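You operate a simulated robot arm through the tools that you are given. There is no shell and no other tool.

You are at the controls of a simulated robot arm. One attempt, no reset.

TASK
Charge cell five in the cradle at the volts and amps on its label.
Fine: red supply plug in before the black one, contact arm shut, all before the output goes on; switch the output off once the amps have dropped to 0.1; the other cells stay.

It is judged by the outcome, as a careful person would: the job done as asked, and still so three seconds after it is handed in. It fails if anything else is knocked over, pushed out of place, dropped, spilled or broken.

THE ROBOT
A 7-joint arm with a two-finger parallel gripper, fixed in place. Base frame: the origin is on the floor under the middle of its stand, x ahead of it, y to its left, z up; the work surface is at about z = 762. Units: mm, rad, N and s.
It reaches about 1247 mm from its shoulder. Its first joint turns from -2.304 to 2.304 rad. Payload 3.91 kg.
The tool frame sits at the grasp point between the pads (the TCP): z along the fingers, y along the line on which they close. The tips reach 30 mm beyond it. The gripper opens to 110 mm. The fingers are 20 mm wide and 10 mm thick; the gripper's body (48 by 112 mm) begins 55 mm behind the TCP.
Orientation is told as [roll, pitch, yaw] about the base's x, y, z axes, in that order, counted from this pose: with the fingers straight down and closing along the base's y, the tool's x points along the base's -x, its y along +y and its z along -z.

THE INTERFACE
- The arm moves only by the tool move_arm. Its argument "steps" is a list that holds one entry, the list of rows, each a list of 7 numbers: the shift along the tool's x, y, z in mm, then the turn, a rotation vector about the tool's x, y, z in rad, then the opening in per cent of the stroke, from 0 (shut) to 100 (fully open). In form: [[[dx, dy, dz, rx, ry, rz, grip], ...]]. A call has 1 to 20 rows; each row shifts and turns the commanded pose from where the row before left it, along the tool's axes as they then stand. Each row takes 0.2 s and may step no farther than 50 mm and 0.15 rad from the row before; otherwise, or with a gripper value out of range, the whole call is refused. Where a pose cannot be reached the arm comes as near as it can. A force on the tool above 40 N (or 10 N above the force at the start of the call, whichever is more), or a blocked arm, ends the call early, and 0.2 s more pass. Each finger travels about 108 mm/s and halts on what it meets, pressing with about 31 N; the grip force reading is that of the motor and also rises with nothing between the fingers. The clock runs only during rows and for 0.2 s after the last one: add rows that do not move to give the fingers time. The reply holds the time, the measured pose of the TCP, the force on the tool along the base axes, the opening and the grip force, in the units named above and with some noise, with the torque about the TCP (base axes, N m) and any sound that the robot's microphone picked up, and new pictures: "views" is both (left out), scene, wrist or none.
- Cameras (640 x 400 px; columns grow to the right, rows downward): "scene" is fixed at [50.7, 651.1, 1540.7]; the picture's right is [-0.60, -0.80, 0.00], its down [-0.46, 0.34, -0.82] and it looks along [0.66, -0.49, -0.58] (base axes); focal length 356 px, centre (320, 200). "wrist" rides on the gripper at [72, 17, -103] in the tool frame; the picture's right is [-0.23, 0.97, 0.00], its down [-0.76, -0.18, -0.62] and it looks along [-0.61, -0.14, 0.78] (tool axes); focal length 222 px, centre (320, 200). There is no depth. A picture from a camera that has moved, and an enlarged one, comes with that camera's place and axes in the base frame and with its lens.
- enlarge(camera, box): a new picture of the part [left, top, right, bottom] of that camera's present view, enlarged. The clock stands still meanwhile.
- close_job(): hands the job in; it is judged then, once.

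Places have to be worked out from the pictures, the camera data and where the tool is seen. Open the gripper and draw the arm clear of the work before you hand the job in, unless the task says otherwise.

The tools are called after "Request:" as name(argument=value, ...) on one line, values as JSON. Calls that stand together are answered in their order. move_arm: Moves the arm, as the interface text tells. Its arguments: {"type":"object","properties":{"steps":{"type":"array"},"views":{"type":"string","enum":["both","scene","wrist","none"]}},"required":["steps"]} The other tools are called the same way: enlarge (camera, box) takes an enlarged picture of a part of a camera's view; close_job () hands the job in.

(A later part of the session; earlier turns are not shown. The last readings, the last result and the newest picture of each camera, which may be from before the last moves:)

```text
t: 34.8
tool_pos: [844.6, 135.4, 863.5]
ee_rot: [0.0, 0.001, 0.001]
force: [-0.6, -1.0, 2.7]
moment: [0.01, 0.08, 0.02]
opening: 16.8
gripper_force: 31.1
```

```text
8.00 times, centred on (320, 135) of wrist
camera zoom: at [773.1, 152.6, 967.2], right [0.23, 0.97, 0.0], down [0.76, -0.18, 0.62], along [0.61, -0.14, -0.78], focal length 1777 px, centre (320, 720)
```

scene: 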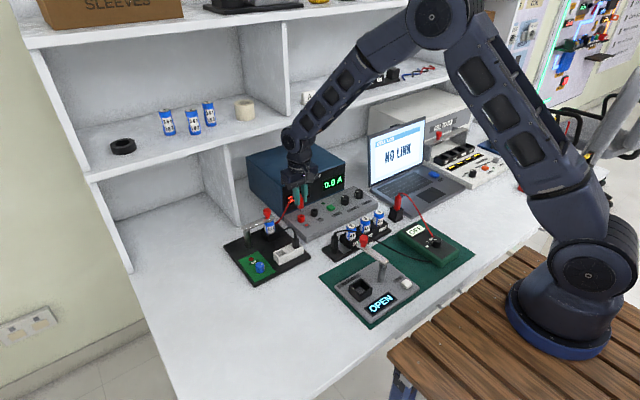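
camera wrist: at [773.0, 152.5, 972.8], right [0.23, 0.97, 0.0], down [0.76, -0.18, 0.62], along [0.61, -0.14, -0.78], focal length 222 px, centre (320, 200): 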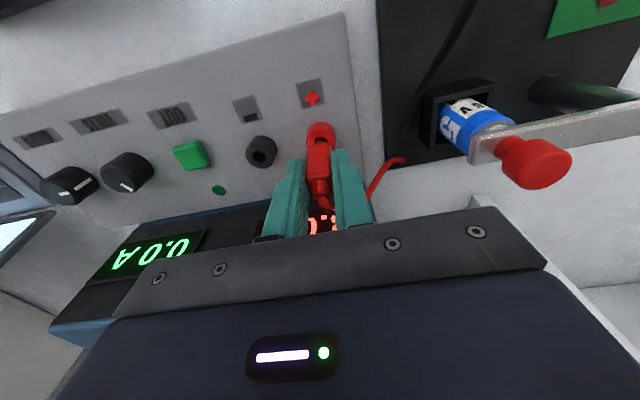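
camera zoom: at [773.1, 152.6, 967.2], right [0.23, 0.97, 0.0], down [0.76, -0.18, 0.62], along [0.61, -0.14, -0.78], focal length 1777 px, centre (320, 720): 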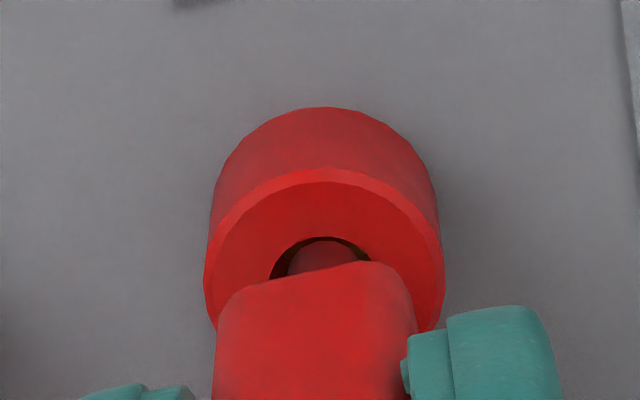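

The pin is entering with almost no force. I keep lowering to seat it.

Request:
move_arm(steps=[[[0, 0, 2, 0, 0, 0, 5], [0, 0, 2, 0, 0, 0, 5], [0, 0, 2, 0, 0, 0, 5]]], views="none")

Request:
enlarge(camera="scene", box=[290, 205, 314, 229])

Request:
enlarge(camera="wrist", box=[295, 110, 345, 160])

```text
t: 35.6
tool_pos: [844.6, 134.3, 857.6]
ee_rot: [0.0, 0.0, -0.003]
force: [5.7, 0.4, 1.6]
moment: [0.01, -0.36, -0.01]
opening: 17.0
gripper_force: 31.0
```

```text
16.00 times, centred on (302, 217) of scene
camera zoom: at [50.7, 651.1, 1540.7], right [-0.6, -0.8, 0.0], down [-0.46, 0.34, -0.82], along [0.66, -0.49, -0.58], focal length 5693 px, centre (608, -72)
```

zoom: 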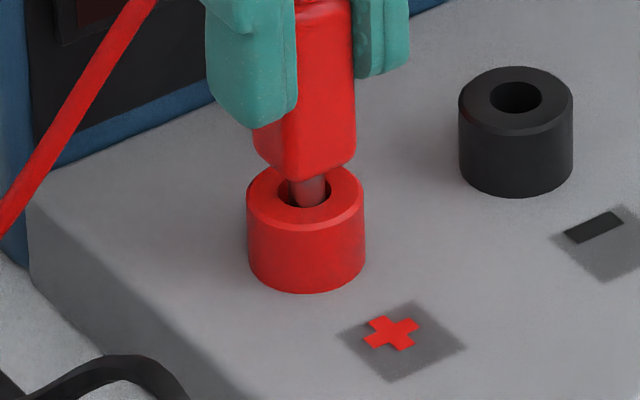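

```text
8.00 times, centred on (320, 135) of wrist
camera zoom: at [773.1, 152.6, 961.0], right [0.23, 0.97, 0.0], down [0.76, -0.18, 0.62], along [0.61, -0.14, -0.78], focal length 1777 px, centre (320, 720)
```

zoom: 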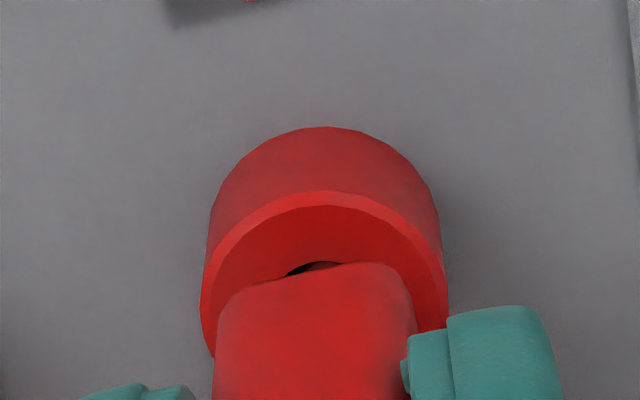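

The pin is more than halfway in with a slight sideways load (5.7 N toward +x). I ease +0.5 mm in x and continue down.

Request:
move_arm(steps=[[[-0.5, 0, 1, 0, 0, 0, 5], [0, 0, 2, 0, 0, 0, 5], [0, 0, 2, 0, 0, 0, 5]]], views="none")

Request:
enlarge(camera="scene", box=[290, 205, 314, 229])

```text
t: 36.4
tool_pos: [846.7, 135.1, 853.4]
ee_rot: [-0.001, 0.0, 0.0]
force: [0.5, -0.1, -0.2]
moment: [0.02, -0.01, 0.04]
opening: 16.5
gripper_force: 30.9
```

```text
16.00 times, centred on (302, 217) of scene
camera zoom: at [50.7, 651.1, 1540.7], right [-0.6, -0.8, 0.0], down [-0.46, 0.34, -0.82], along [0.66, -0.49, -0.58], focal length 5693 px, centre (608, -72)
```

zoom: 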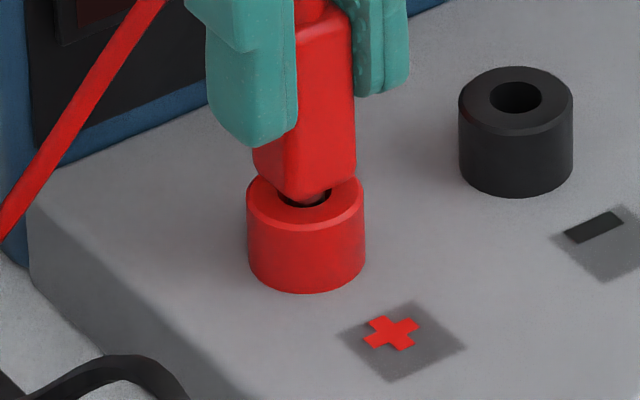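

Force is nil and only ~2 mm of gap remains. I lower on until the body seats.

Request:
move_arm(steps=[[[0, 0, 1, 0, 0, 0, 5], [0, 0, 1, 0, 0, 0, 5], [0, 0, 1, 0, 0, 0, 5]]], views="none")

Request:
enlarge(camera="scene", box=[290, 205, 314, 229])

```text
t: 37.2
tool_pos: [845.1, 135.9, 850.6]
ee_rot: [0.001, 0.0, 0.0]
force: [0.1, -0.7, -0.3]
moment: [0.02, -0.01, 0.07]
opening: 16.7
gripper_force: 30.9
```

```text
16.00 times, centred on (302, 217) of scene
camera zoom: at [50.7, 651.1, 1540.7], right [-0.6, -0.8, 0.0], down [-0.46, 0.34, -0.82], along [0.66, -0.49, -0.58], focal length 5693 px, centre (608, -72)
```

zoom: 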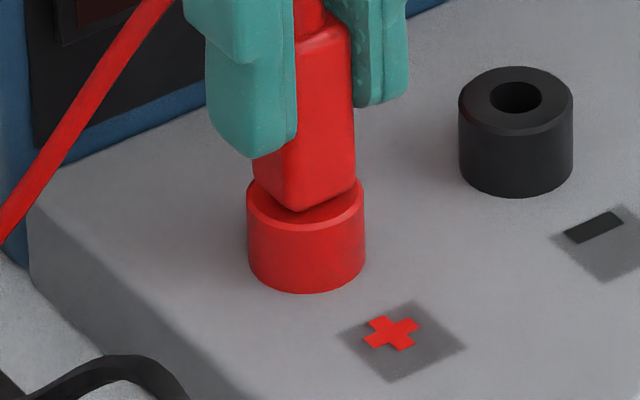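

Roughly 3 mm left until the body meets the socket. I go on in 1 mm steps until force is felt.

Request:
move_arm(steps=[[[0, 0, 1, 0, 0, 0, 5], [0, 0, 1, 0, 0, 0, 5], [0, 0, 1, 0, 0, 0, 5]]], views="none")

Request:
enlarge(camera="scene", box=[290, 205, 314, 229])

```text
t: 38.0
tool_pos: [846.1, 135.5, 848.7]
ee_rot: [0.001, -0.001, -0.002]
force: [-1.6, -0.1, 9.6]
moment: [0.0, -0.06, 0.01]
opening: 17.0
gripper_force: 31.6
```

```text
16.00 times, centred on (302, 217) of scene
camera zoom: at [50.7, 651.1, 1540.7], right [-0.6, -0.8, 0.0], down [-0.46, 0.34, -0.82], along [0.66, -0.49, -0.58], focal length 5693 px, centre (608, -72)
```

zoom: 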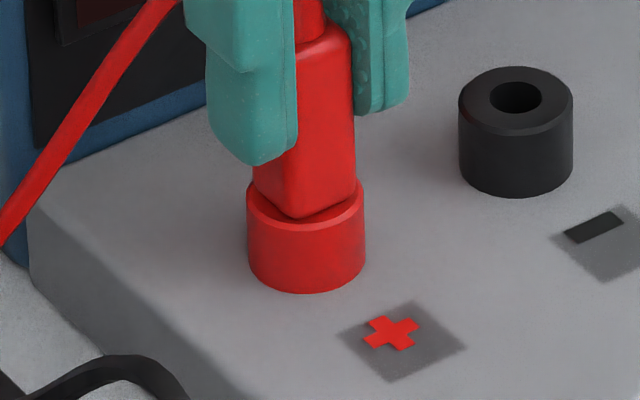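

Contact at 9.6 N, the body rests on the socket. One more millimetre to make sure it is fully home.

Request:
move_arm(steps=[[[0, 0, 0.8, 0, 0, 0, 5], [0, 0, 0.7, 0, 0, 0, 5]]], views="none")

Request:
enlarge(camera="scene", box=[290, 205, 314, 229])

```text
t: 38.6
tool_pos: [845.1, 135.7, 848.0]
ee_rot: [0.0, -0.002, 0.001]
force: [-3.8, 1.0, 28.9]
moment: [-0.04, -0.04, 0.01]
opening: 16.8
gripper_force: 30.7
```

```text
16.00 times, centred on (302, 217) of scene
camera zoom: at [50.7, 651.1, 1540.7], right [-0.6, -0.8, 0.0], down [-0.46, 0.34, -0.82], along [0.66, -0.49, -0.58], focal length 5693 px, centre (608, -72)
```

zoom: 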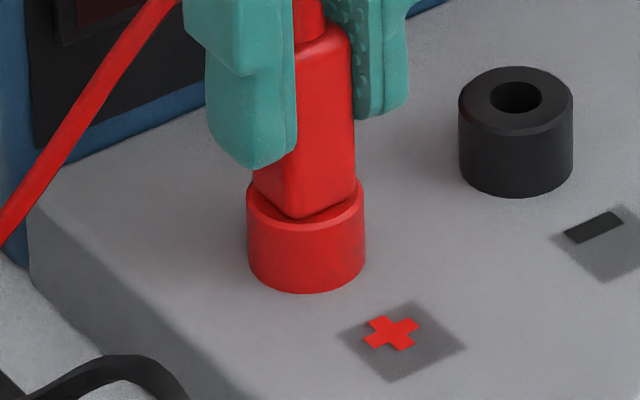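

Seated firmly (29 N). I relax the push, open the fingers and rise straight up, then look at the result.

Request:
move_arm(steps=[[[0, 0, -1.3, 0, 0, 0, 5], [0, 0, 0, 0, 0, 0, 40], [0, 0, 0, 0, 0, 0, 40], [0, 0, -15, 0, 0, 0, 40], [0, 0, -30, 0, 0, 0, 40], [0, 0, -45, 0, 0, 0, 40], [0, 0, 0, 0, 0, 0, 40]]])

Request:
enlarge(camera="scene", box=[260, 180, 340, 260])

```text
t: 40.2
tool_pos: [846.6, 134.4, 937.5]
ee_rot: [0.0, 0.001, 0.0]
force: [-0.4, -0.1, -0.2]
moment: [-0.02, 0.01, -0.01]
opening: 43.8
gripper_force: 0.0
camera wrist: at [773.8, 153.0, 1040.5], right [0.23, 0.97, 0.0], down [0.76, -0.18, 0.62], along [0.61, -0.14, -0.78], focal length 222 px, centre (320, 200)
```

scene: 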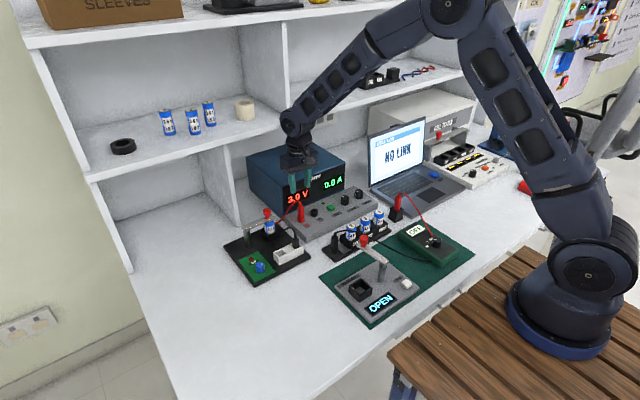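
wrist: 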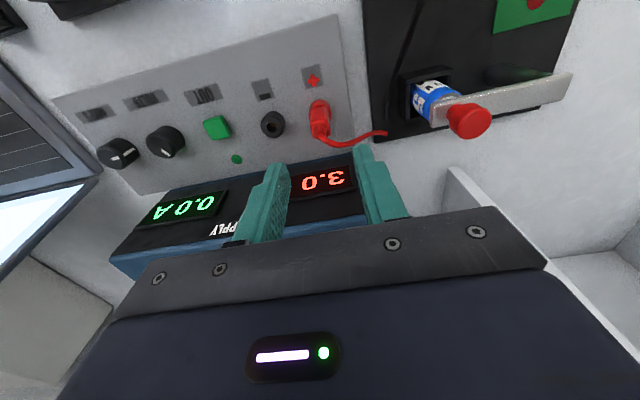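

```text
5.00 times, centred on (300, 220) of scene
camera zoom: at [50.7, 651.1, 1540.7], right [-0.6, -0.8, 0.0], down [-0.46, 0.34, -0.82], along [0.66, -0.49, -0.58], focal length 1779 px, centre (420, 100)
```

zoom: 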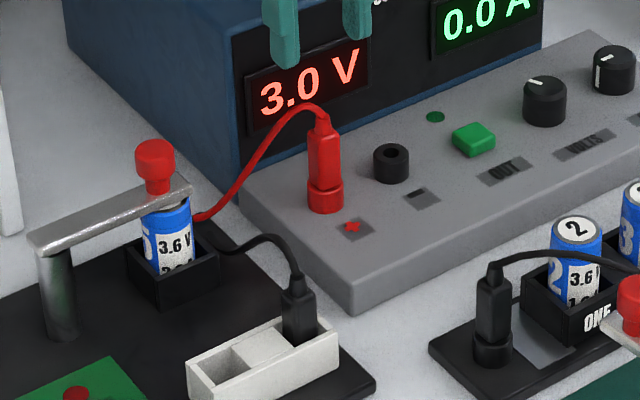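

The red plug stands seated in the + socket. Now the black plug: I move above its slot at about (742, 227).

Request:
move_arm(steps=[[[34.9, 31.2, 0, 0, 0, 0, 42], [34.9, 31.2, 0, 0, 0, 0, 42], [34.9, 31.2, 0, 0, 0, 0, 42], [0, 0, 40, 0, 0, 0, 42], [0, 0, 8, 0, 0, 0, 42], [0, 0, 0, 0, 0, 0, 42]]], views="wrist")

Request:
enlarge(camera="wrist", box=[260, 80, 380, 220])

Request:
enlarge(camera="scene", box=[240, 190, 330, 290])

```text
t: 41.6
tool_pos: [740.4, 228.5, 889.0]
ee_rot: [0.0, 0.0, -0.002]
force: [0.2, 1.2, 1.1]
moment: [0.0, -0.02, -0.01]
opening: 46.0
gripper_force: 0.0
camera wrist: at [668.7, 245.8, 991.6], right [0.23, 0.97, 0.0], down [0.76, -0.18, 0.62], along [0.61, -0.14, -0.78], focal length 222 px, centre (320, 200)
```

wrist: 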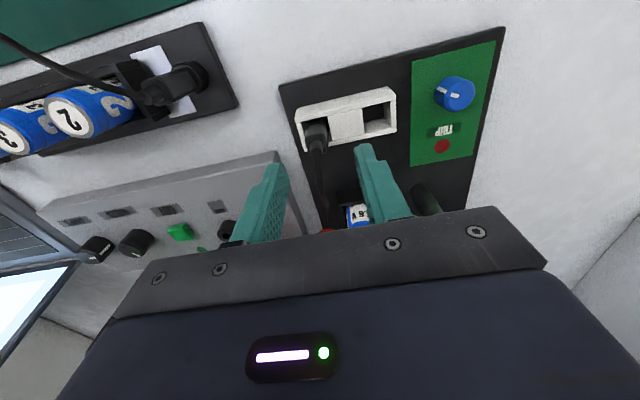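

```text
2.86 times, centred on (320, 150) of wrist
camera zoom: at [668.7, 245.8, 991.6], right [0.23, 0.97, 0.0], down [0.76, -0.18, 0.62], along [0.61, -0.14, -0.78], focal length 635 px, centre (320, 343)
```

zoom: 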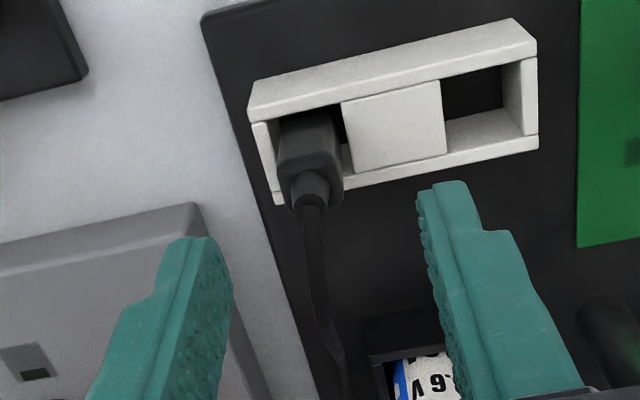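

```text
4.00 times, centred on (285, 240) of scene
camera zoom: at [50.7, 651.1, 1540.7], right [-0.6, -0.8, 0.0], down [-0.46, 0.34, -0.82], along [0.66, -0.49, -0.58], focal length 1423 px, centre (460, 40)
```

zoom: 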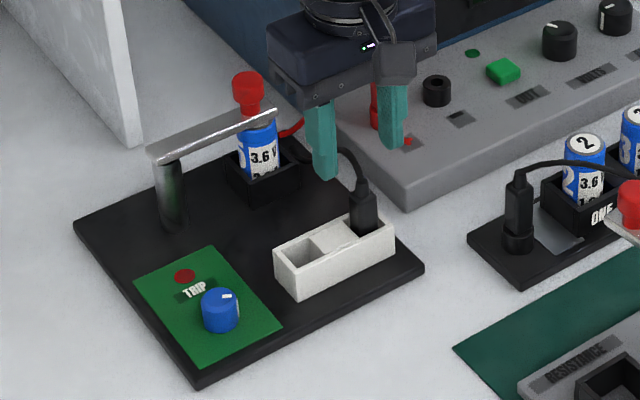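

The black plug is ~2 mm to −y of the TCP. I correct, descend as for the red one, grip and lift.

Request:
move_arm(steps=[[[0.5, -2.2, 20, 0, 0, 0, 42], [0, 0, 20, 0, 0, 0, 42], [0, 0, 19, 0, 0, 0, 42], [0, 0, 0, 0, 0, 0, 42], [0, 0, 0, 0, 0, 0, 5], [0, 0, 0, 0, 0, 0, 5], [0, 0, 0, 0, 0, 0, 5]]], views="wrist")

Request:
enlarge(camera="wrist", box=[260, 80, 380, 220])

Request:
enlarge(camera="scene", box=[280, 200, 350, 260])

```text
t: 43.2
tool_pos: [740.8, 226.2, 831.0]
ee_rot: [0.0, -0.001, 0.0]
force: [-0.3, -0.8, -1.0]
moment: [-0.01, 0.0, 0.02]
opening: 16.9
gripper_force: 31.0
camera wrist: at [668.7, 243.7, 932.9], right [0.23, 0.97, 0.0], down [0.76, -0.18, 0.62], along [0.61, -0.14, -0.78], focal length 222 px, centre (320, 200)
```

wrist: 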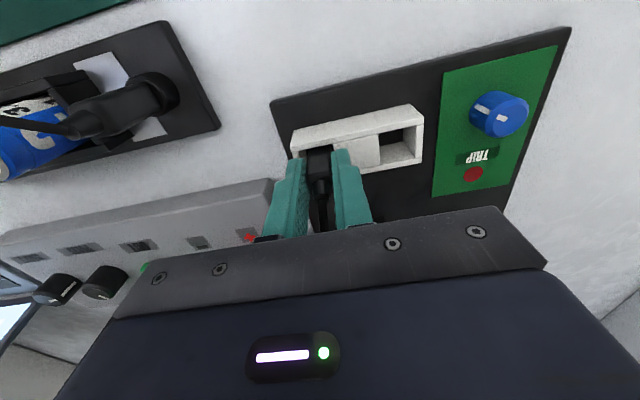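

```text
2.86 times, centred on (320, 150) of wrist
camera zoom: at [668.7, 243.7, 932.9], right [0.23, 0.97, 0.0], down [0.76, -0.18, 0.62], along [0.61, -0.14, -0.78], focal length 635 px, centre (320, 343)
```

zoom: 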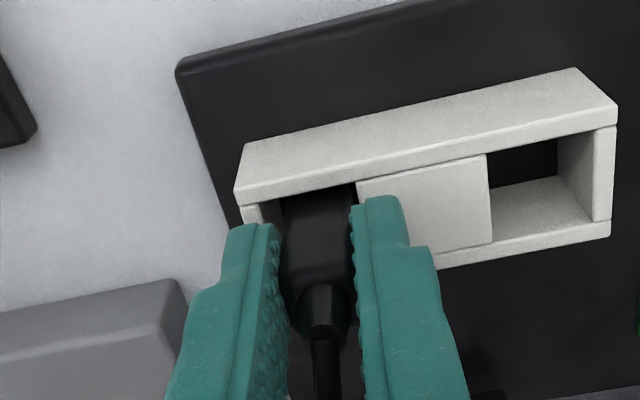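

```text
6.67 times, centred on (315, 230) of scene
camera zoom: at [50.7, 651.1, 1540.7], right [-0.6, -0.8, 0.0], down [-0.46, 0.34, -0.82], along [0.66, -0.49, -0.58], focal length 2372 px, centre (353, 0)
```

zoom: 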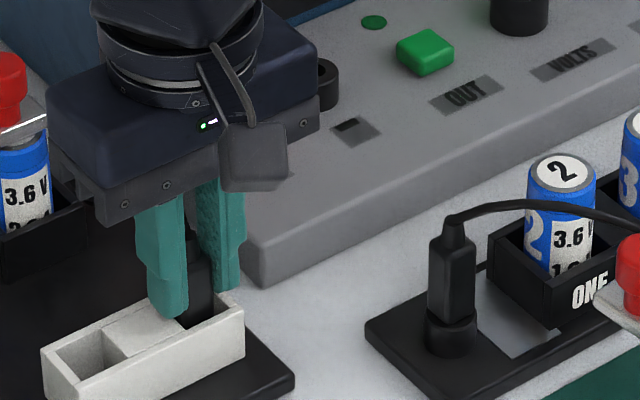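

Gripped (16.9 mm) in the same relative place as the red one. I lift it out, go well above the red cable, and carry it towards the black socket, estimated at (845.5, 84).

Request:
move_arm(steps=[[[0, 0, -10, 0, 0, 0, 5], [0, 0, -20, 0, 0, 0, 5], [0, 0, -40, 0, 0, 0, 5], [0, 0, -50, 0, 0, 0, 5], [-12, -32, 0, 0, 0, 0, 5], [-13, -32, 0, 0, 0, 0, 5], [-20, -32, 0, 0, 0, 0, 5], [-30, -32, 0, 0, 0, 0, 5], [-29.5, -14, 0, 0, 0, 0, 5], [0, 0, 30, 0, 0, 0, 5], [0, 0, 15, 0, 0, 0, 5], [0, 0, 0, 0, 0, 0, 5]]])

Request:
enlarge(camera="wrist", box=[280, 90, 360, 170])

Request:
enlarge(camera="scene", box=[290, 180, 340, 230])

```text
t: 45.8
tool_pos: [846.1, 84.7, 905.0]
ee_rot: [0.001, 0.0, 0.0]
force: [0.3, 0.1, -0.3]
moment: [0.0, -0.01, -0.01]
opening: 16.7
gripper_force: 31.2
camera wrist: at [773.2, 101.7, 1008.3], right [0.23, 0.97, 0.0], down [0.76, -0.18, 0.62], along [0.61, -0.14, -0.78], focal length 222 px, centre (320, 200)
```

scene: 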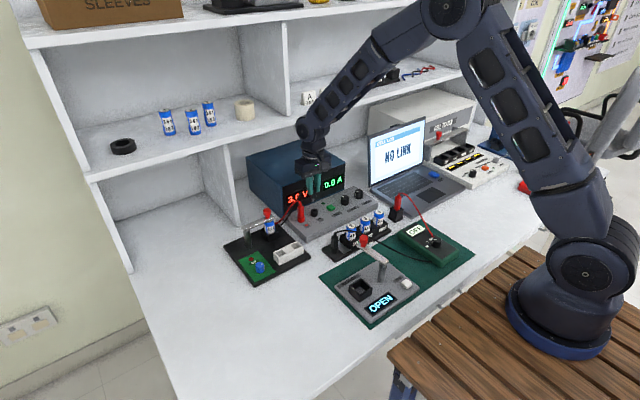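
wrist: 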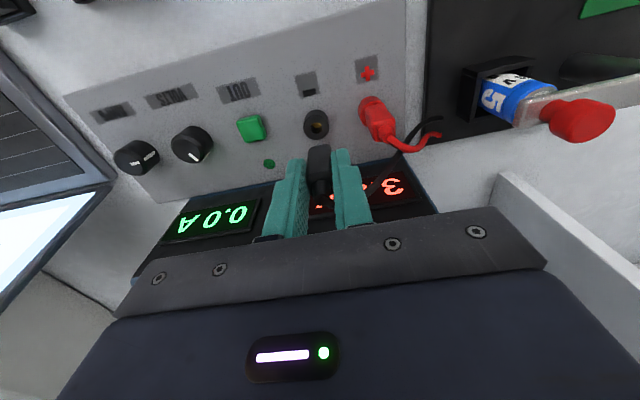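

```text
5.00 times, centred on (320, 130) of wrist
camera zoom: at [773.2, 101.7, 1008.3], right [0.23, 0.97, 0.0], down [0.76, -0.18, 0.62], along [0.61, -0.14, -0.78], focal length 1111 px, centre (320, 550)
```

zoom: 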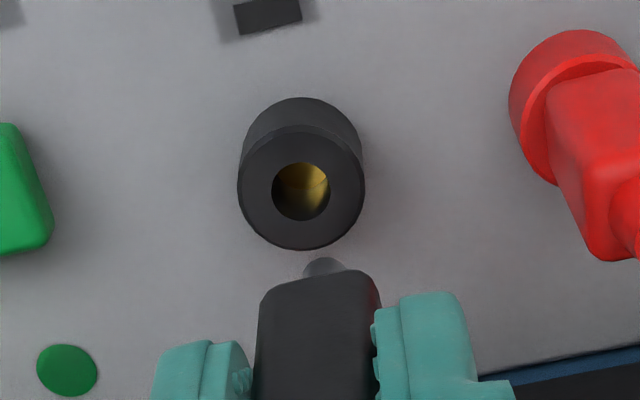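

```text
8.00 times, centred on (315, 205) of scene
camera zoom: at [50.7, 651.1, 1540.7], right [-0.6, -0.8, 0.0], down [-0.46, 0.34, -0.82], along [0.66, -0.49, -0.58], focal length 2846 px, centre (360, 160)
```

zoom: 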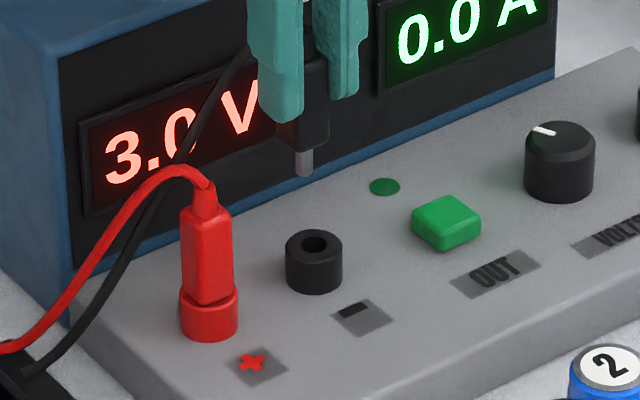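

The hole is about 4.4 mm further to −y by both cameras, x nearly right. I shift and lower to just above the rim for a check.

Request:
move_arm(steps=[[[-0.2, -4.4, 0, 0, 0, 0, 5], [0, 0, 15, 0, 0, 0, 5], [0, 0, 15, 0, 0, 0, 5], [0, 0, 5, 0, 0, 0, 5], [0, 0, 0, 0, 0, 0, 5]]], views="none")

Request:
enlarge(camera="wrist", box=[295, 110, 345, 160])

Request:
enlarge(camera="scene", box=[302, 198, 326, 222])

```text
t: 47.0
tool_pos: [846.2, 79.3, 870.8]
ee_rot: [0.0, 0.0, -0.001]
force: [-0.7, 0.3, -0.5]
moment: [0.0, 0.01, -0.01]
opening: 16.6
gripper_force: 30.8
```

```text
8.00 times, centred on (320, 135) of wrist
camera zoom: at [773.1, 97.6, 973.1], right [0.23, 0.97, 0.0], down [0.76, -0.18, 0.62], along [0.61, -0.14, -0.78], focal length 1777 px, centre (320, 720)
```

zoom: 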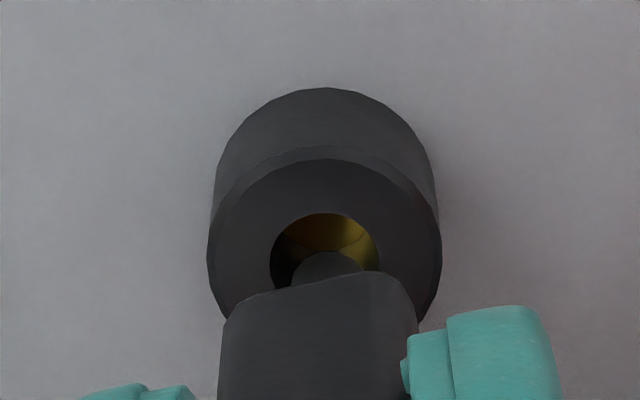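

```text
16.00 times, centred on (314, 210) of scene
camera zoom: at [50.7, 651.1, 1540.7], right [-0.6, -0.8, 0.0], down [-0.46, 0.34, -0.82], along [0.66, -0.49, -0.58], focal length 5693 px, centre (416, 40)
```

zoom: 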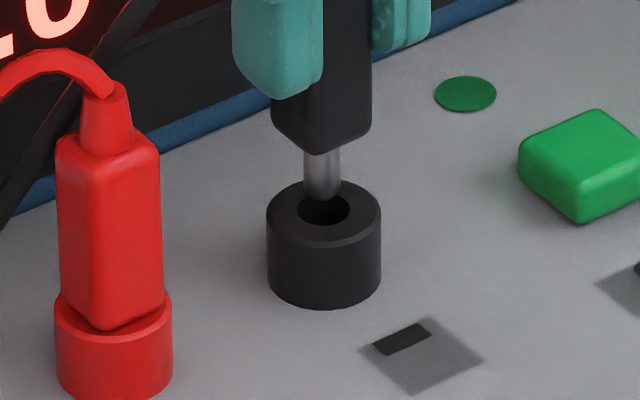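

Pin and hole align nearly as in the red case. I make a 0.3 mm trim and lower in small steps.

Request:
move_arm(steps=[[[0.3, -0.3, 2, 0, 0, 0, 5], [0, 0, 2, 0, 0, 0, 5], [0, 0, 2, 0, 0, 0, 5], [0, 0, 2, 0, 0, 0, 5]]], views="none")

Request:
enlarge(camera="scene", box=[302, 198, 326, 222])

```text
t: 48.0
tool_pos: [846.4, 80.1, 862.3]
ee_rot: [0.0, 0.0, 0.001]
force: [-0.8, 0.4, 0.2]
moment: [-0.01, 0.05, -0.01]
opening: 16.7
gripper_force: 30.7
```

```text
16.00 times, centred on (314, 210) of scene
camera zoom: at [50.7, 651.1, 1540.7], right [-0.6, -0.8, 0.0], down [-0.46, 0.34, -0.82], along [0.66, -0.49, -0.58], focal length 5693 px, centre (416, 40)
```

zoom: 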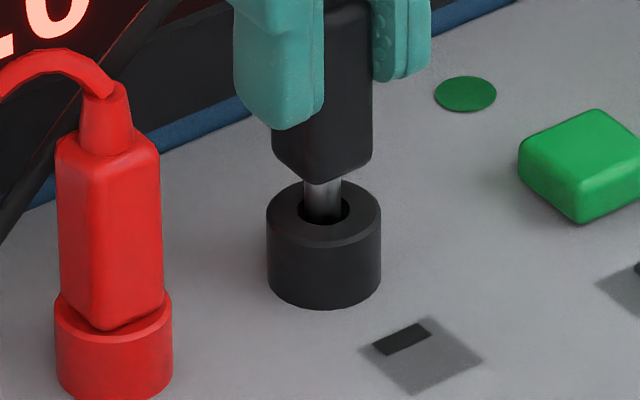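

The pin is inside the hole with no force. I continue down towards the seat.

Request:
move_arm(steps=[[[0, 0, 2, 0, 0, 0, 5], [0, 0, 2, 0, 0, 0, 5], [0, 0, 2, 0, 0, 0, 5], [0, 0, 2, 0, 0, 0, 5], [0, 0, 2, 0, 0, 0, 5]]], views="none")

Request:
enlarge(camera="scene", box=[302, 198, 326, 222])

```text
t: 49.2
tool_pos: [846.0, 80.5, 852.0]
ee_rot: [0.0, 0.0, 0.0]
force: [0.4, 0.4, 0.1]
moment: [-0.01, 0.0, 0.02]
opening: 16.8
gripper_force: 30.9
```

```text
16.00 times, centred on (314, 210) of scene
camera zoom: at [50.7, 651.1, 1540.7], right [-0.6, -0.8, 0.0], down [-0.46, 0.34, -0.82], along [0.66, -0.49, -0.58], focal length 5693 px, centre (416, 40)
```

zoom: 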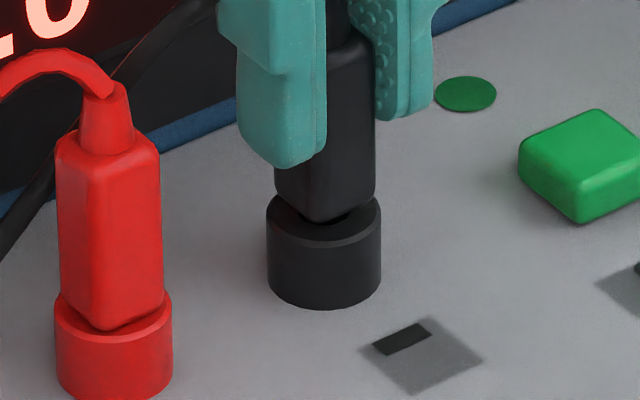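

Almost seated. I press the last few millimetres until the force shows it is home.

Request:
move_arm(steps=[[[0, 0, 1, 0, 0, 0, 5], [0, 0, 1, 0, 0, 0, 5], [0, 0, 1, 0, 0, 0, 5], [0, 0, 1, 0, 0, 0, 5]]], views="none")

Request:
enlarge(camera="scene", box=[302, 198, 326, 222])

```text
t: 50.2
tool_pos: [844.1, 80.6, 849.2]
ee_rot: [0.0, -0.003, 0.0]
force: [-3.6, -0.5, 13.0]
moment: [-0.06, 0.13, -0.02]
opening: 16.8
gripper_force: 31.2
```

```text
16.00 times, centred on (314, 210) of scene
camera zoom: at [50.7, 651.1, 1540.7], right [-0.6, -0.8, 0.0], down [-0.46, 0.34, -0.82], along [0.66, -0.49, -0.58], focal length 5693 px, centre (416, 40)
```

zoom: 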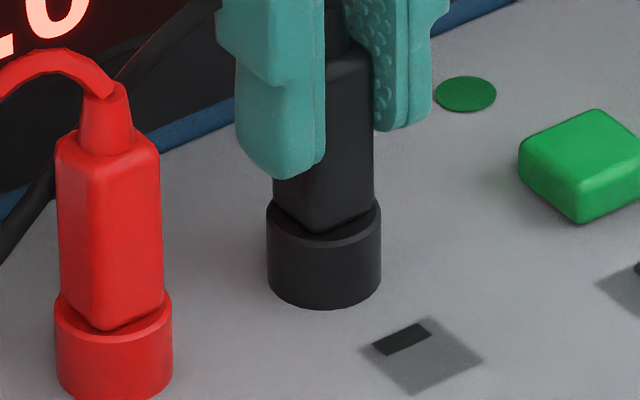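

13 N: it has met its seat. A further 0.8 mm to confirm, then release and rise.

Request:
move_arm(steps=[[[0, 0, 0.8, 0, 0, 0, 5]]], views="none")

Request:
move_arm(steps=[[[0, 0, -1.3, 0, 0, 0, 5], [0, 0, 0, 0, 0, 0, 36], [0, 0, 0, 0, 0, 0, 36], [0, 0, -15, 0, 0, 0, 36], [0, 0, -30, 0, 0, 0, 36], [0, 0, -45, 0, 0, 0, 36], [0, 0, -20, 0, 0, 0, 36], [0, 0, 0, 0, 0, 0, 36]]])

Request:
enlarge(camera="scene", box=[280, 170, 390, 250])

Request:
enlarge(camera="wrist", box=[80, 60, 400, 240])

```text
t: 50.6
tool_pos: [847.1, 80.1, 849.1]
ee_rot: [0.0, -0.002, -0.001]
force: [-5.0, -1.9, 27.8]
moment: [-0.06, 0.17, -0.04]
opening: 16.9
gripper_force: 30.8
```

```text
t: 52.4
tool_pos: [846.0, 80.8, 960.1]
ee_rot: [-0.001, -0.001, 0.001]
force: [-0.2, -0.1, -0.1]
moment: [-0.02, 0.01, 0.03]
opening: 39.6
gripper_force: 0.1
camera wrist: at [773.1, 97.8, 1062.2], right [0.23, 0.97, 0.0], down [0.76, -0.18, 0.62], along [0.61, -0.14, -0.78], focal length 222 px, centre (320, 200)
```

scene: 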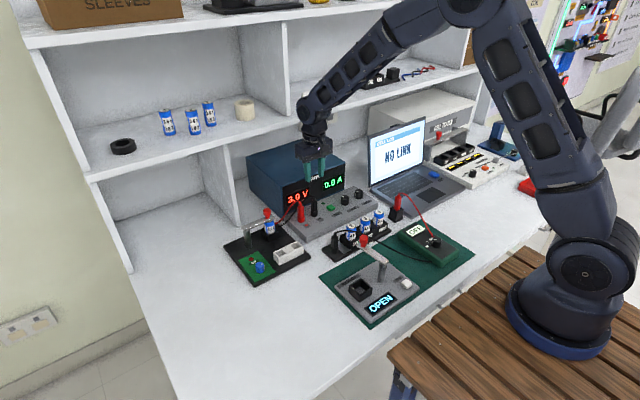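
wrist: 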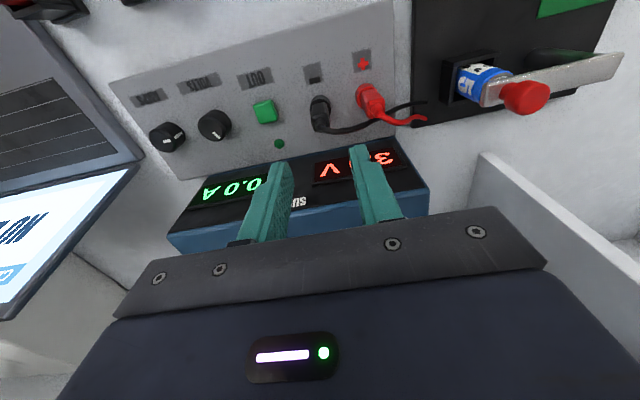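

```text
5.00 times, centred on (335, 210) of scene
camera zoom: at [50.7, 651.1, 1540.7], right [-0.6, -0.8, 0.0], down [-0.46, 0.34, -0.82], along [0.66, -0.49, -0.58], focal length 1779 px, centre (245, 150)
```

zoom: 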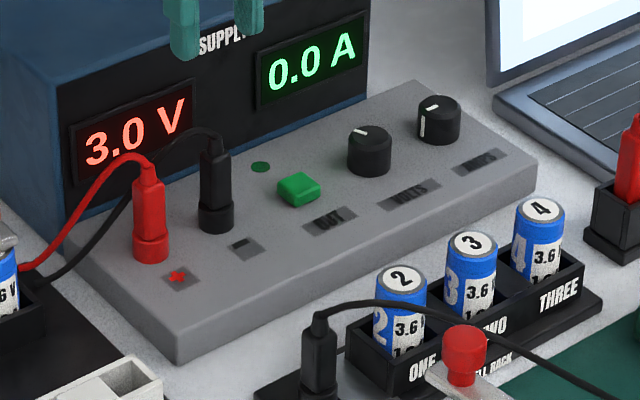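

```text
2.00 times, centred on (240, 150) of wrist
camera zoom: at [773.1, 97.8, 1062.2], right [0.23, 0.97, 0.0], down [0.76, -0.18, 0.62], along [0.61, -0.14, -0.78], focal length 444 px, centre (480, 300)
```

zoom: 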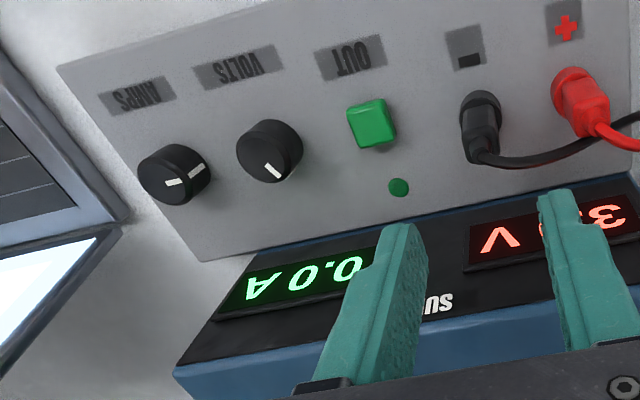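

Both plugs are in, red first. Now the knobs: I enlarge them to see pointers and positions.

Request:
enlarge(camera="wrist", box=[140, 95, 240, 165])

Request:
enlarge(camera="scene", box=[335, 180, 385, 220])

```text
5.71 times, centred on (190, 130) of wrist
camera zoom: at [773.1, 97.8, 1062.2], right [0.23, 0.97, 0.0], down [0.76, -0.18, 0.62], along [0.61, -0.14, -0.78], focal length 1269 px, centre (1063, 600)
```

zoom: 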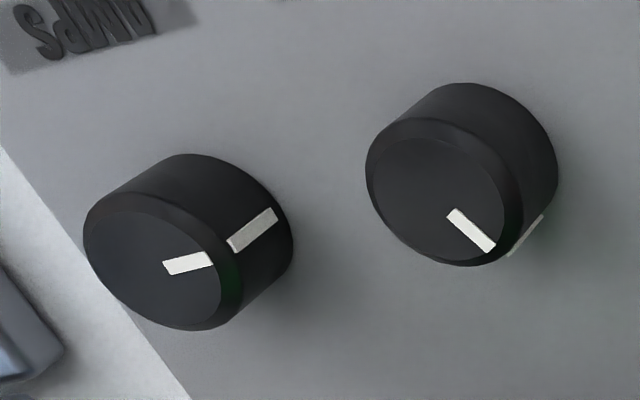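

```text
10.00 times, centred on (360, 200) of scene
camera zoom: at [50.7, 651.1, 1540.7], right [-0.6, -0.8, 0.0], down [-0.46, 0.34, -0.82], along [0.66, -0.49, -0.58], focal length 3558 px, centre (-80, 200)
```

zoom: 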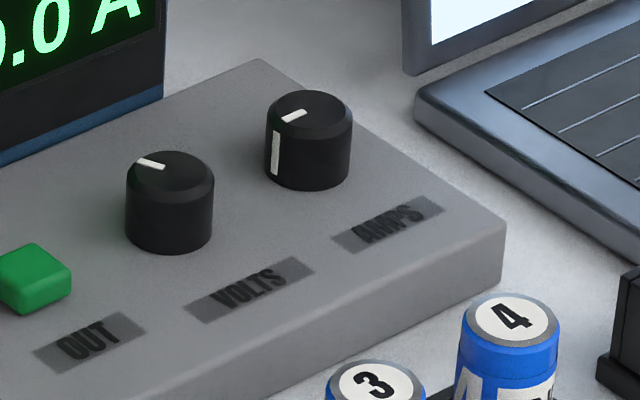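

VOLTS knob is about (834, −39) and AMPS about (834, −100), both ~28 mm wide, with tops near z = 823. I move above VOLTS for a vertical look.

Request:
move_arm(steps=[[[4, -40, 5, 0, 0, 0, 50], [4, -40, 5, 0, 0, 0, 50], [4, -39, 10, 0, 0, 0, 50], [0, 0, 30, 0, 0, 0, 50], [0, 0, 0, 0, 0, 0, 50]]])

Request:
enlarge(camera="wrist", box=[240, 80, 400, 200])

Request:
enlarge(camera="scene", box=[280, 150, 390, 250])

```text
t: 53.6
tool_pos: [833.0, -38.7, 907.4]
ee_rot: [-0.001, -0.002, 0.0]
force: [-0.4, -0.3, -0.4]
moment: [0.01, -0.01, -0.01]
opening: 55.1
gripper_force: 0.0
camera wrist: at [760.7, -21.4, 1010.9], right [0.23, 0.97, 0.0], down [0.76, -0.18, 0.62], along [0.61, -0.14, -0.78], focal length 222 px, centre (320, 200)
```

scene: 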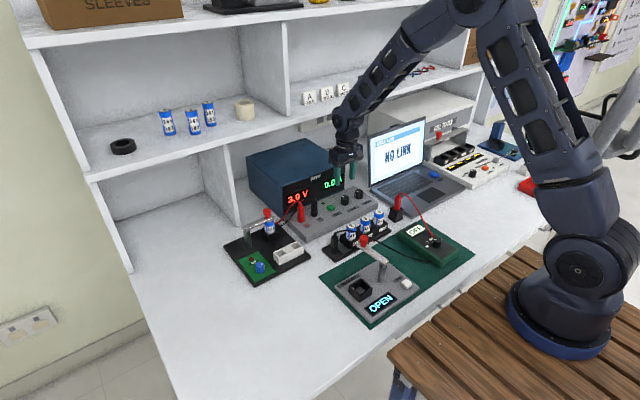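
wrist: 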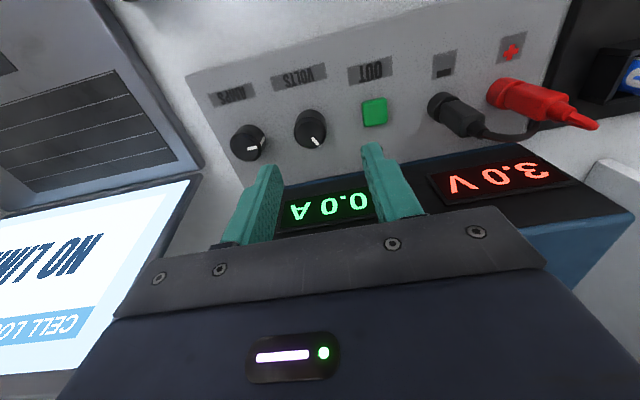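

```text
3.33 times, centred on (320, 140) of wrist
camera zoom: at [760.7, -21.4, 1010.9], right [0.23, 0.97, 0.0], down [0.76, -0.18, 0.62], along [0.61, -0.14, -0.78], focal length 740 px, centre (320, 400)
```

zoom: 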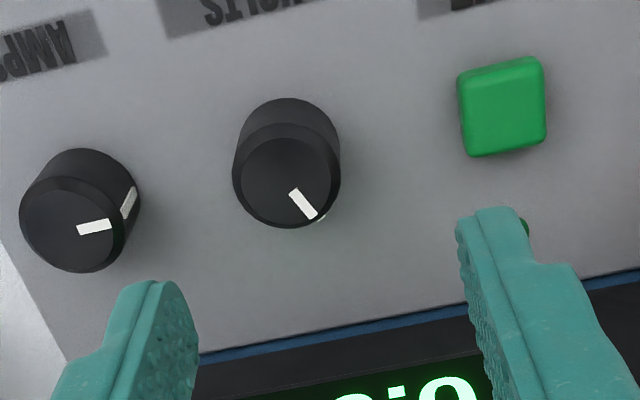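

```text
4.00 times, centred on (335, 200) of scene
camera zoom: at [50.7, 651.1, 1540.7], right [-0.6, -0.8, 0.0], down [-0.46, 0.34, -0.82], along [0.66, -0.49, -0.58], focal length 1423 px, centre (260, 200)
```

zoom: 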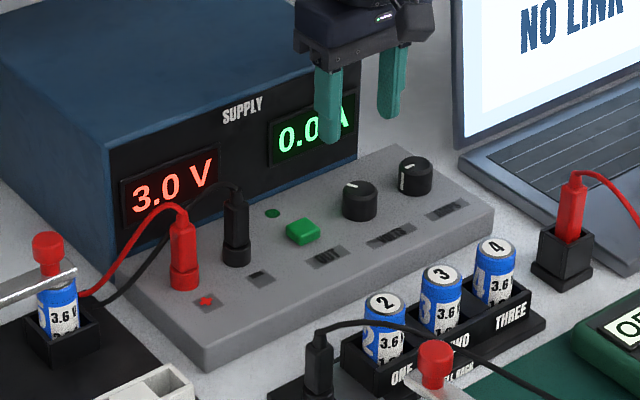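

The VOLTS knob centre is ~9 mm to −y of the TCP; OUT is near (832, 11), AMPS near (832, −109). I shift over VOLTS and descend with the fingers straddling it, tips kept above the panel.

Request:
move_arm(steps=[[[0, -9.3, 0, 0, 0, 0, 50], [0, 0, 30, 0, 0, 0, 50], [0, 0, 25, 0, 0, 0, 50], [0, 0, 10, 0, 0, 0, 50], [0, 0, 0, 0, 0, 0, 50]]])

Request:
enlarge(camera="wrist", box=[240, 100, 400, 220])

Request:
enlarge(camera="scene", box=[300, 150, 390, 230])

```text
t: 54.8
tool_pos: [832.9, -47.8, 842.2]
ee_rot: [0.0, 0.0, 0.001]
force: [-0.1, -0.5, 0.5]
moment: [0.01, -0.02, -0.02]
opening: 55.2
gripper_force: 0.1
camera wrist: at [760.9, -31.6, 946.0], right [0.23, 0.97, 0.0], down [0.76, -0.18, 0.62], along [0.61, -0.14, -0.78], focal length 222 px, centre (320, 200)
```

scene: 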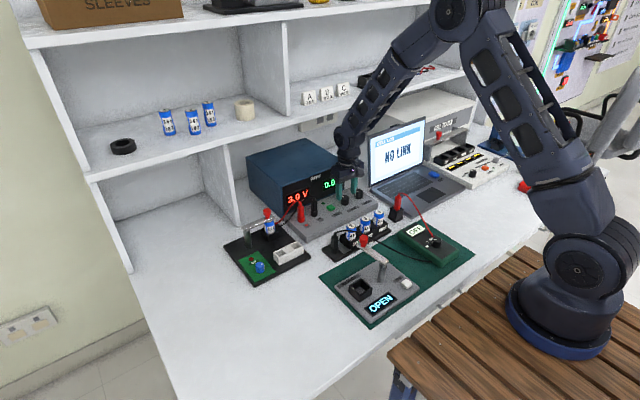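
wrist: 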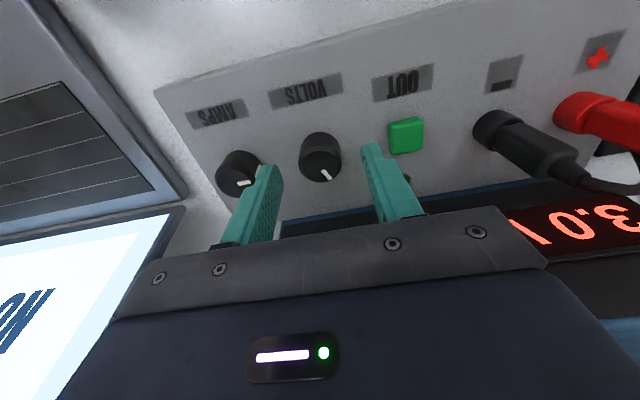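

```text
3.33 times, centred on (320, 160) of wrist
camera zoom: at [760.9, -31.6, 946.0], right [0.23, 0.97, 0.0], down [0.76, -0.18, 0.62], along [0.61, -0.14, -0.78], focal length 740 px, centre (320, 333)
```

zoom: 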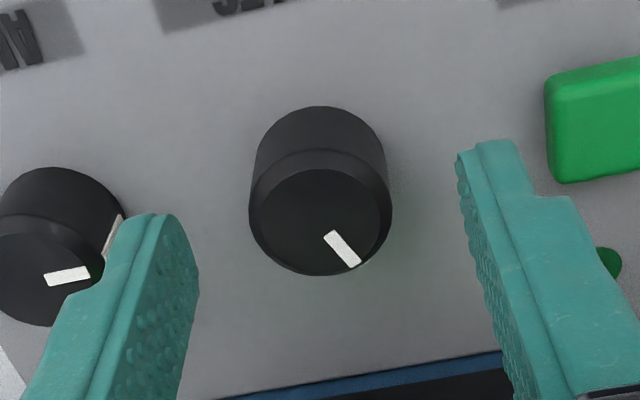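

```text
5.00 times, centred on (345, 190) of scene
camera zoom: at [50.7, 651.1, 1540.7], right [-0.6, -0.8, 0.0], down [-0.46, 0.34, -0.82], along [0.66, -0.49, -0.58], focal length 1779 px, centre (195, 250)
```

zoom: 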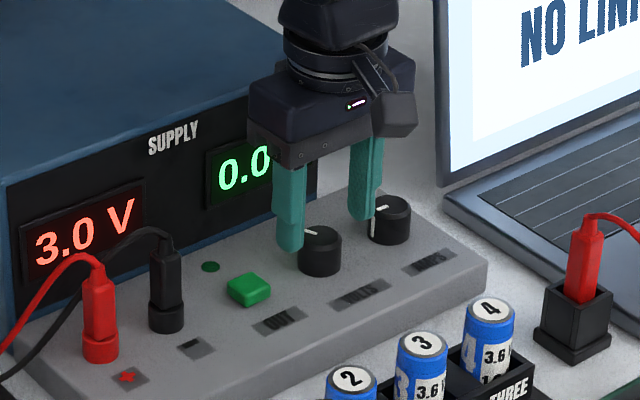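

The knob is centred between the fingers in y, ~2 mm nearer the robot in x. I correct, go 4 mm lower, close on it, and turn a small amount clockwise to see the effect on the display.

Request:
move_arm(steps=[[[2, 0, 4, 0, 0, 0, 50], [0, 0, 0, 0, 0, 0, 15], [0, 0, 0, 0, 0, 0, 15], [0, 0, 0, 0, 0, 0, 15]]], views="wrist")

Request:
enlarge(camera="scene", box=[270, 150, 390, 230])

```text
t: 55.8
tool_pos: [831.4, -48.6, 839.5]
ee_rot: [0.0, -0.001, -0.001]
force: [0.2, 0.1, 0.1]
moment: [-0.01, -0.01, -0.03]
opening: 16.5
gripper_force: 0.0
camera wrist: at [758.8, -31.4, 942.2], right [0.23, 0.97, 0.0], down [0.76, -0.18, 0.62], along [0.61, -0.14, -0.78], focal length 222 px, centre (320, 200)
```

wrist: 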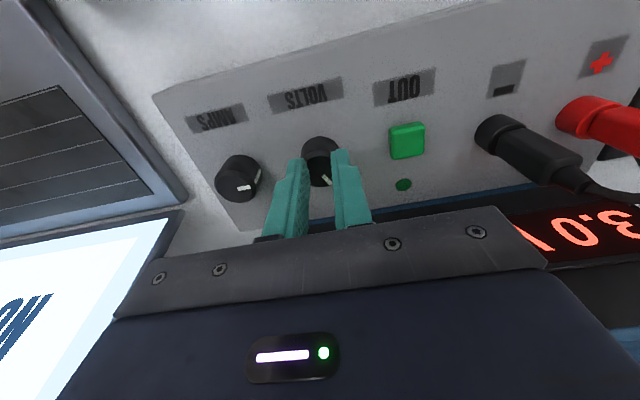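

```text
5.00 times, centred on (330, 190) of scene
camera zoom: at [50.7, 651.1, 1540.7], right [-0.6, -0.8, 0.0], down [-0.46, 0.34, -0.82], along [0.66, -0.49, -0.58], focal length 1779 px, centre (270, 250)
```

zoom: 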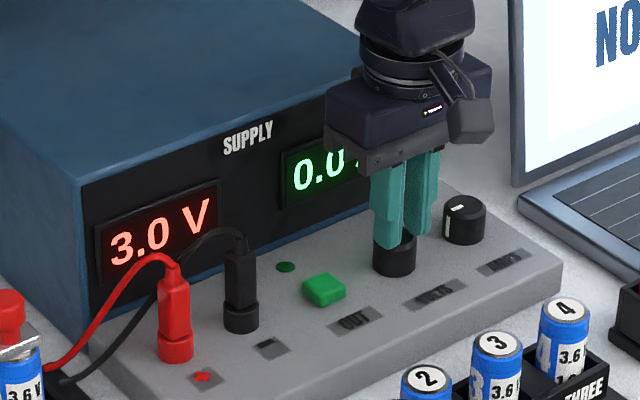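

The fingers closed on air: they passed just over the knob, so its top is near z ≈ 807, lower than I assumed; re-solving from two views puts VOLTS at (838, −49). I open, shift +7 mm in x, and check.

Request:
move_arm(steps=[[[0, 0, -3, 0, 0, 0, 50], [0, 0, 0, 0, 0, 0, 50], [0, 0, 0, 0, 0, 0, 50], [-7, -1, 0, 0, 0, 0, 50], [0, 0, 0, 0, 0, 0, 50]]], views="wrist")

Request:
enlarge(camera="wrist", box=[240, 100, 400, 220])

Request:
enlarge(camera="scene", box=[310, 170, 380, 220])

```text
t: 57.0
tool_pos: [838.4, -50.0, 843.3]
ee_rot: [-0.001, 0.0, -0.002]
force: [-0.3, -0.1, 0.1]
moment: [0.0, 0.02, 0.01]
opening: 55.0
gripper_force: 0.0
camera wrist: at [765.8, -32.3, 945.1], right [0.23, 0.97, 0.0], down [0.76, -0.18, 0.62], along [0.61, -0.14, -0.78], focal length 222 px, centre (320, 200)
```

wrist: 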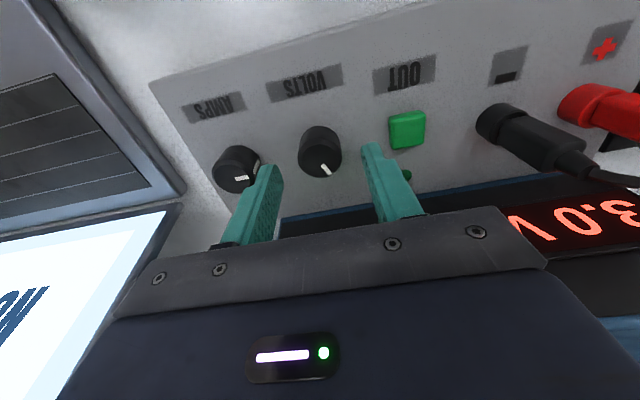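

```text
3.33 times, centred on (320, 160) of wrist
camera zoom: at [765.8, -32.3, 945.1], right [0.23, 0.97, 0.0], down [0.76, -0.18, 0.62], along [0.61, -0.14, -0.78], focal length 740 px, centre (320, 333)
```

zoom: 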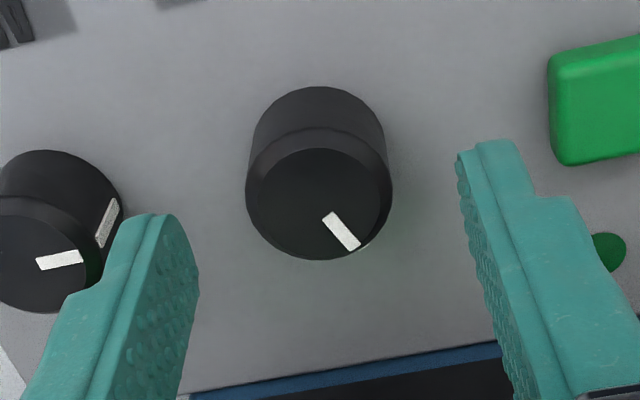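

```text
8.00 times, centred on (345, 195) of scene
camera zoom: at [50.7, 651.1, 1540.7], right [-0.6, -0.8, 0.0], down [-0.46, 0.34, -0.82], along [0.66, -0.49, -0.58], focal length 2846 px, centre (120, 240)
```

zoom: 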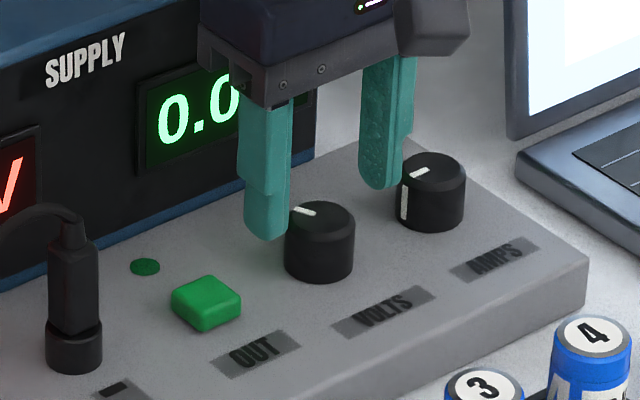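

The knob's top is now on the TCP axis ~33 mm below. I descend 19 mm in small steps watching force, then close on the knob.

Request:
move_arm(steps=[[[0, 0, 6, 0, 0, 0, 50], [0, 0, 5, 0, 0, 0, 50], [0, 0, 4, 0, 0, 0, 50], [0, 0, 4, 0, 0, 0, 50], [0, 0, 0, 0, 0, 0, 50]]], views="none")

Request:
enlarge(camera="scene", box=[310, 170, 380, 220])

Request:
enlarge(camera="wrist", box=[240, 100, 400, 220])

```text
t: 58.2
tool_pos: [838.6, -50.0, 822.9]
ee_rot: [-0.001, 0.0, 0.0]
force: [0.4, 0.5, 0.6]
moment: [0.0, 0.01, 0.0]
opening: 55.0
gripper_force: 0.1
```

```text
8.00 times, centred on (345, 195) of scene
camera zoom: at [50.7, 651.1, 1540.7], right [-0.6, -0.8, 0.0], down [-0.46, 0.34, -0.82], along [0.66, -0.49, -0.58], focal length 2846 px, centre (120, 240)
```

zoom: 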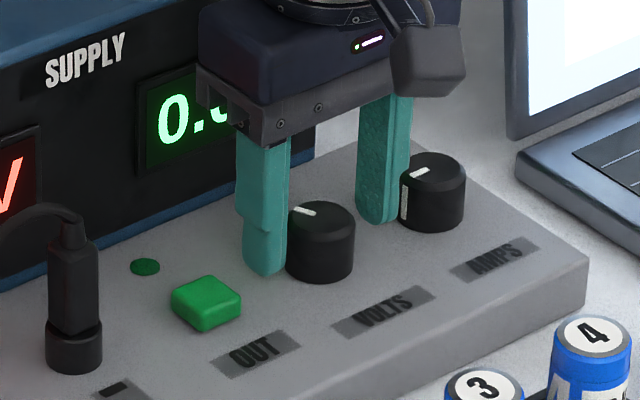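

```text
3.33 times, centred on (320, 160) of wrist
camera zoom: at [765.9, -31.9, 925.9], right [0.23, 0.97, 0.0], down [0.76, -0.18, 0.62], along [0.61, -0.14, -0.78], focal length 740 px, centre (320, 333)
```

zoom: 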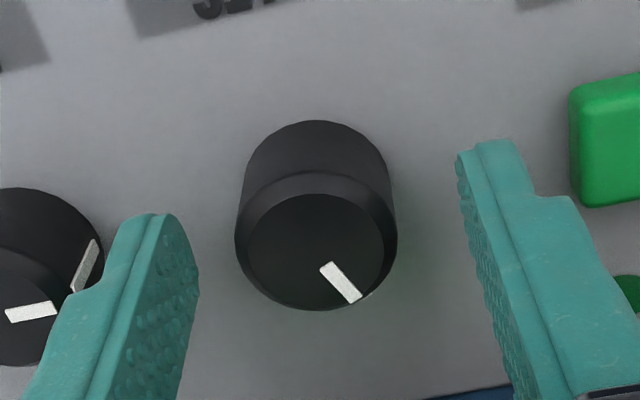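

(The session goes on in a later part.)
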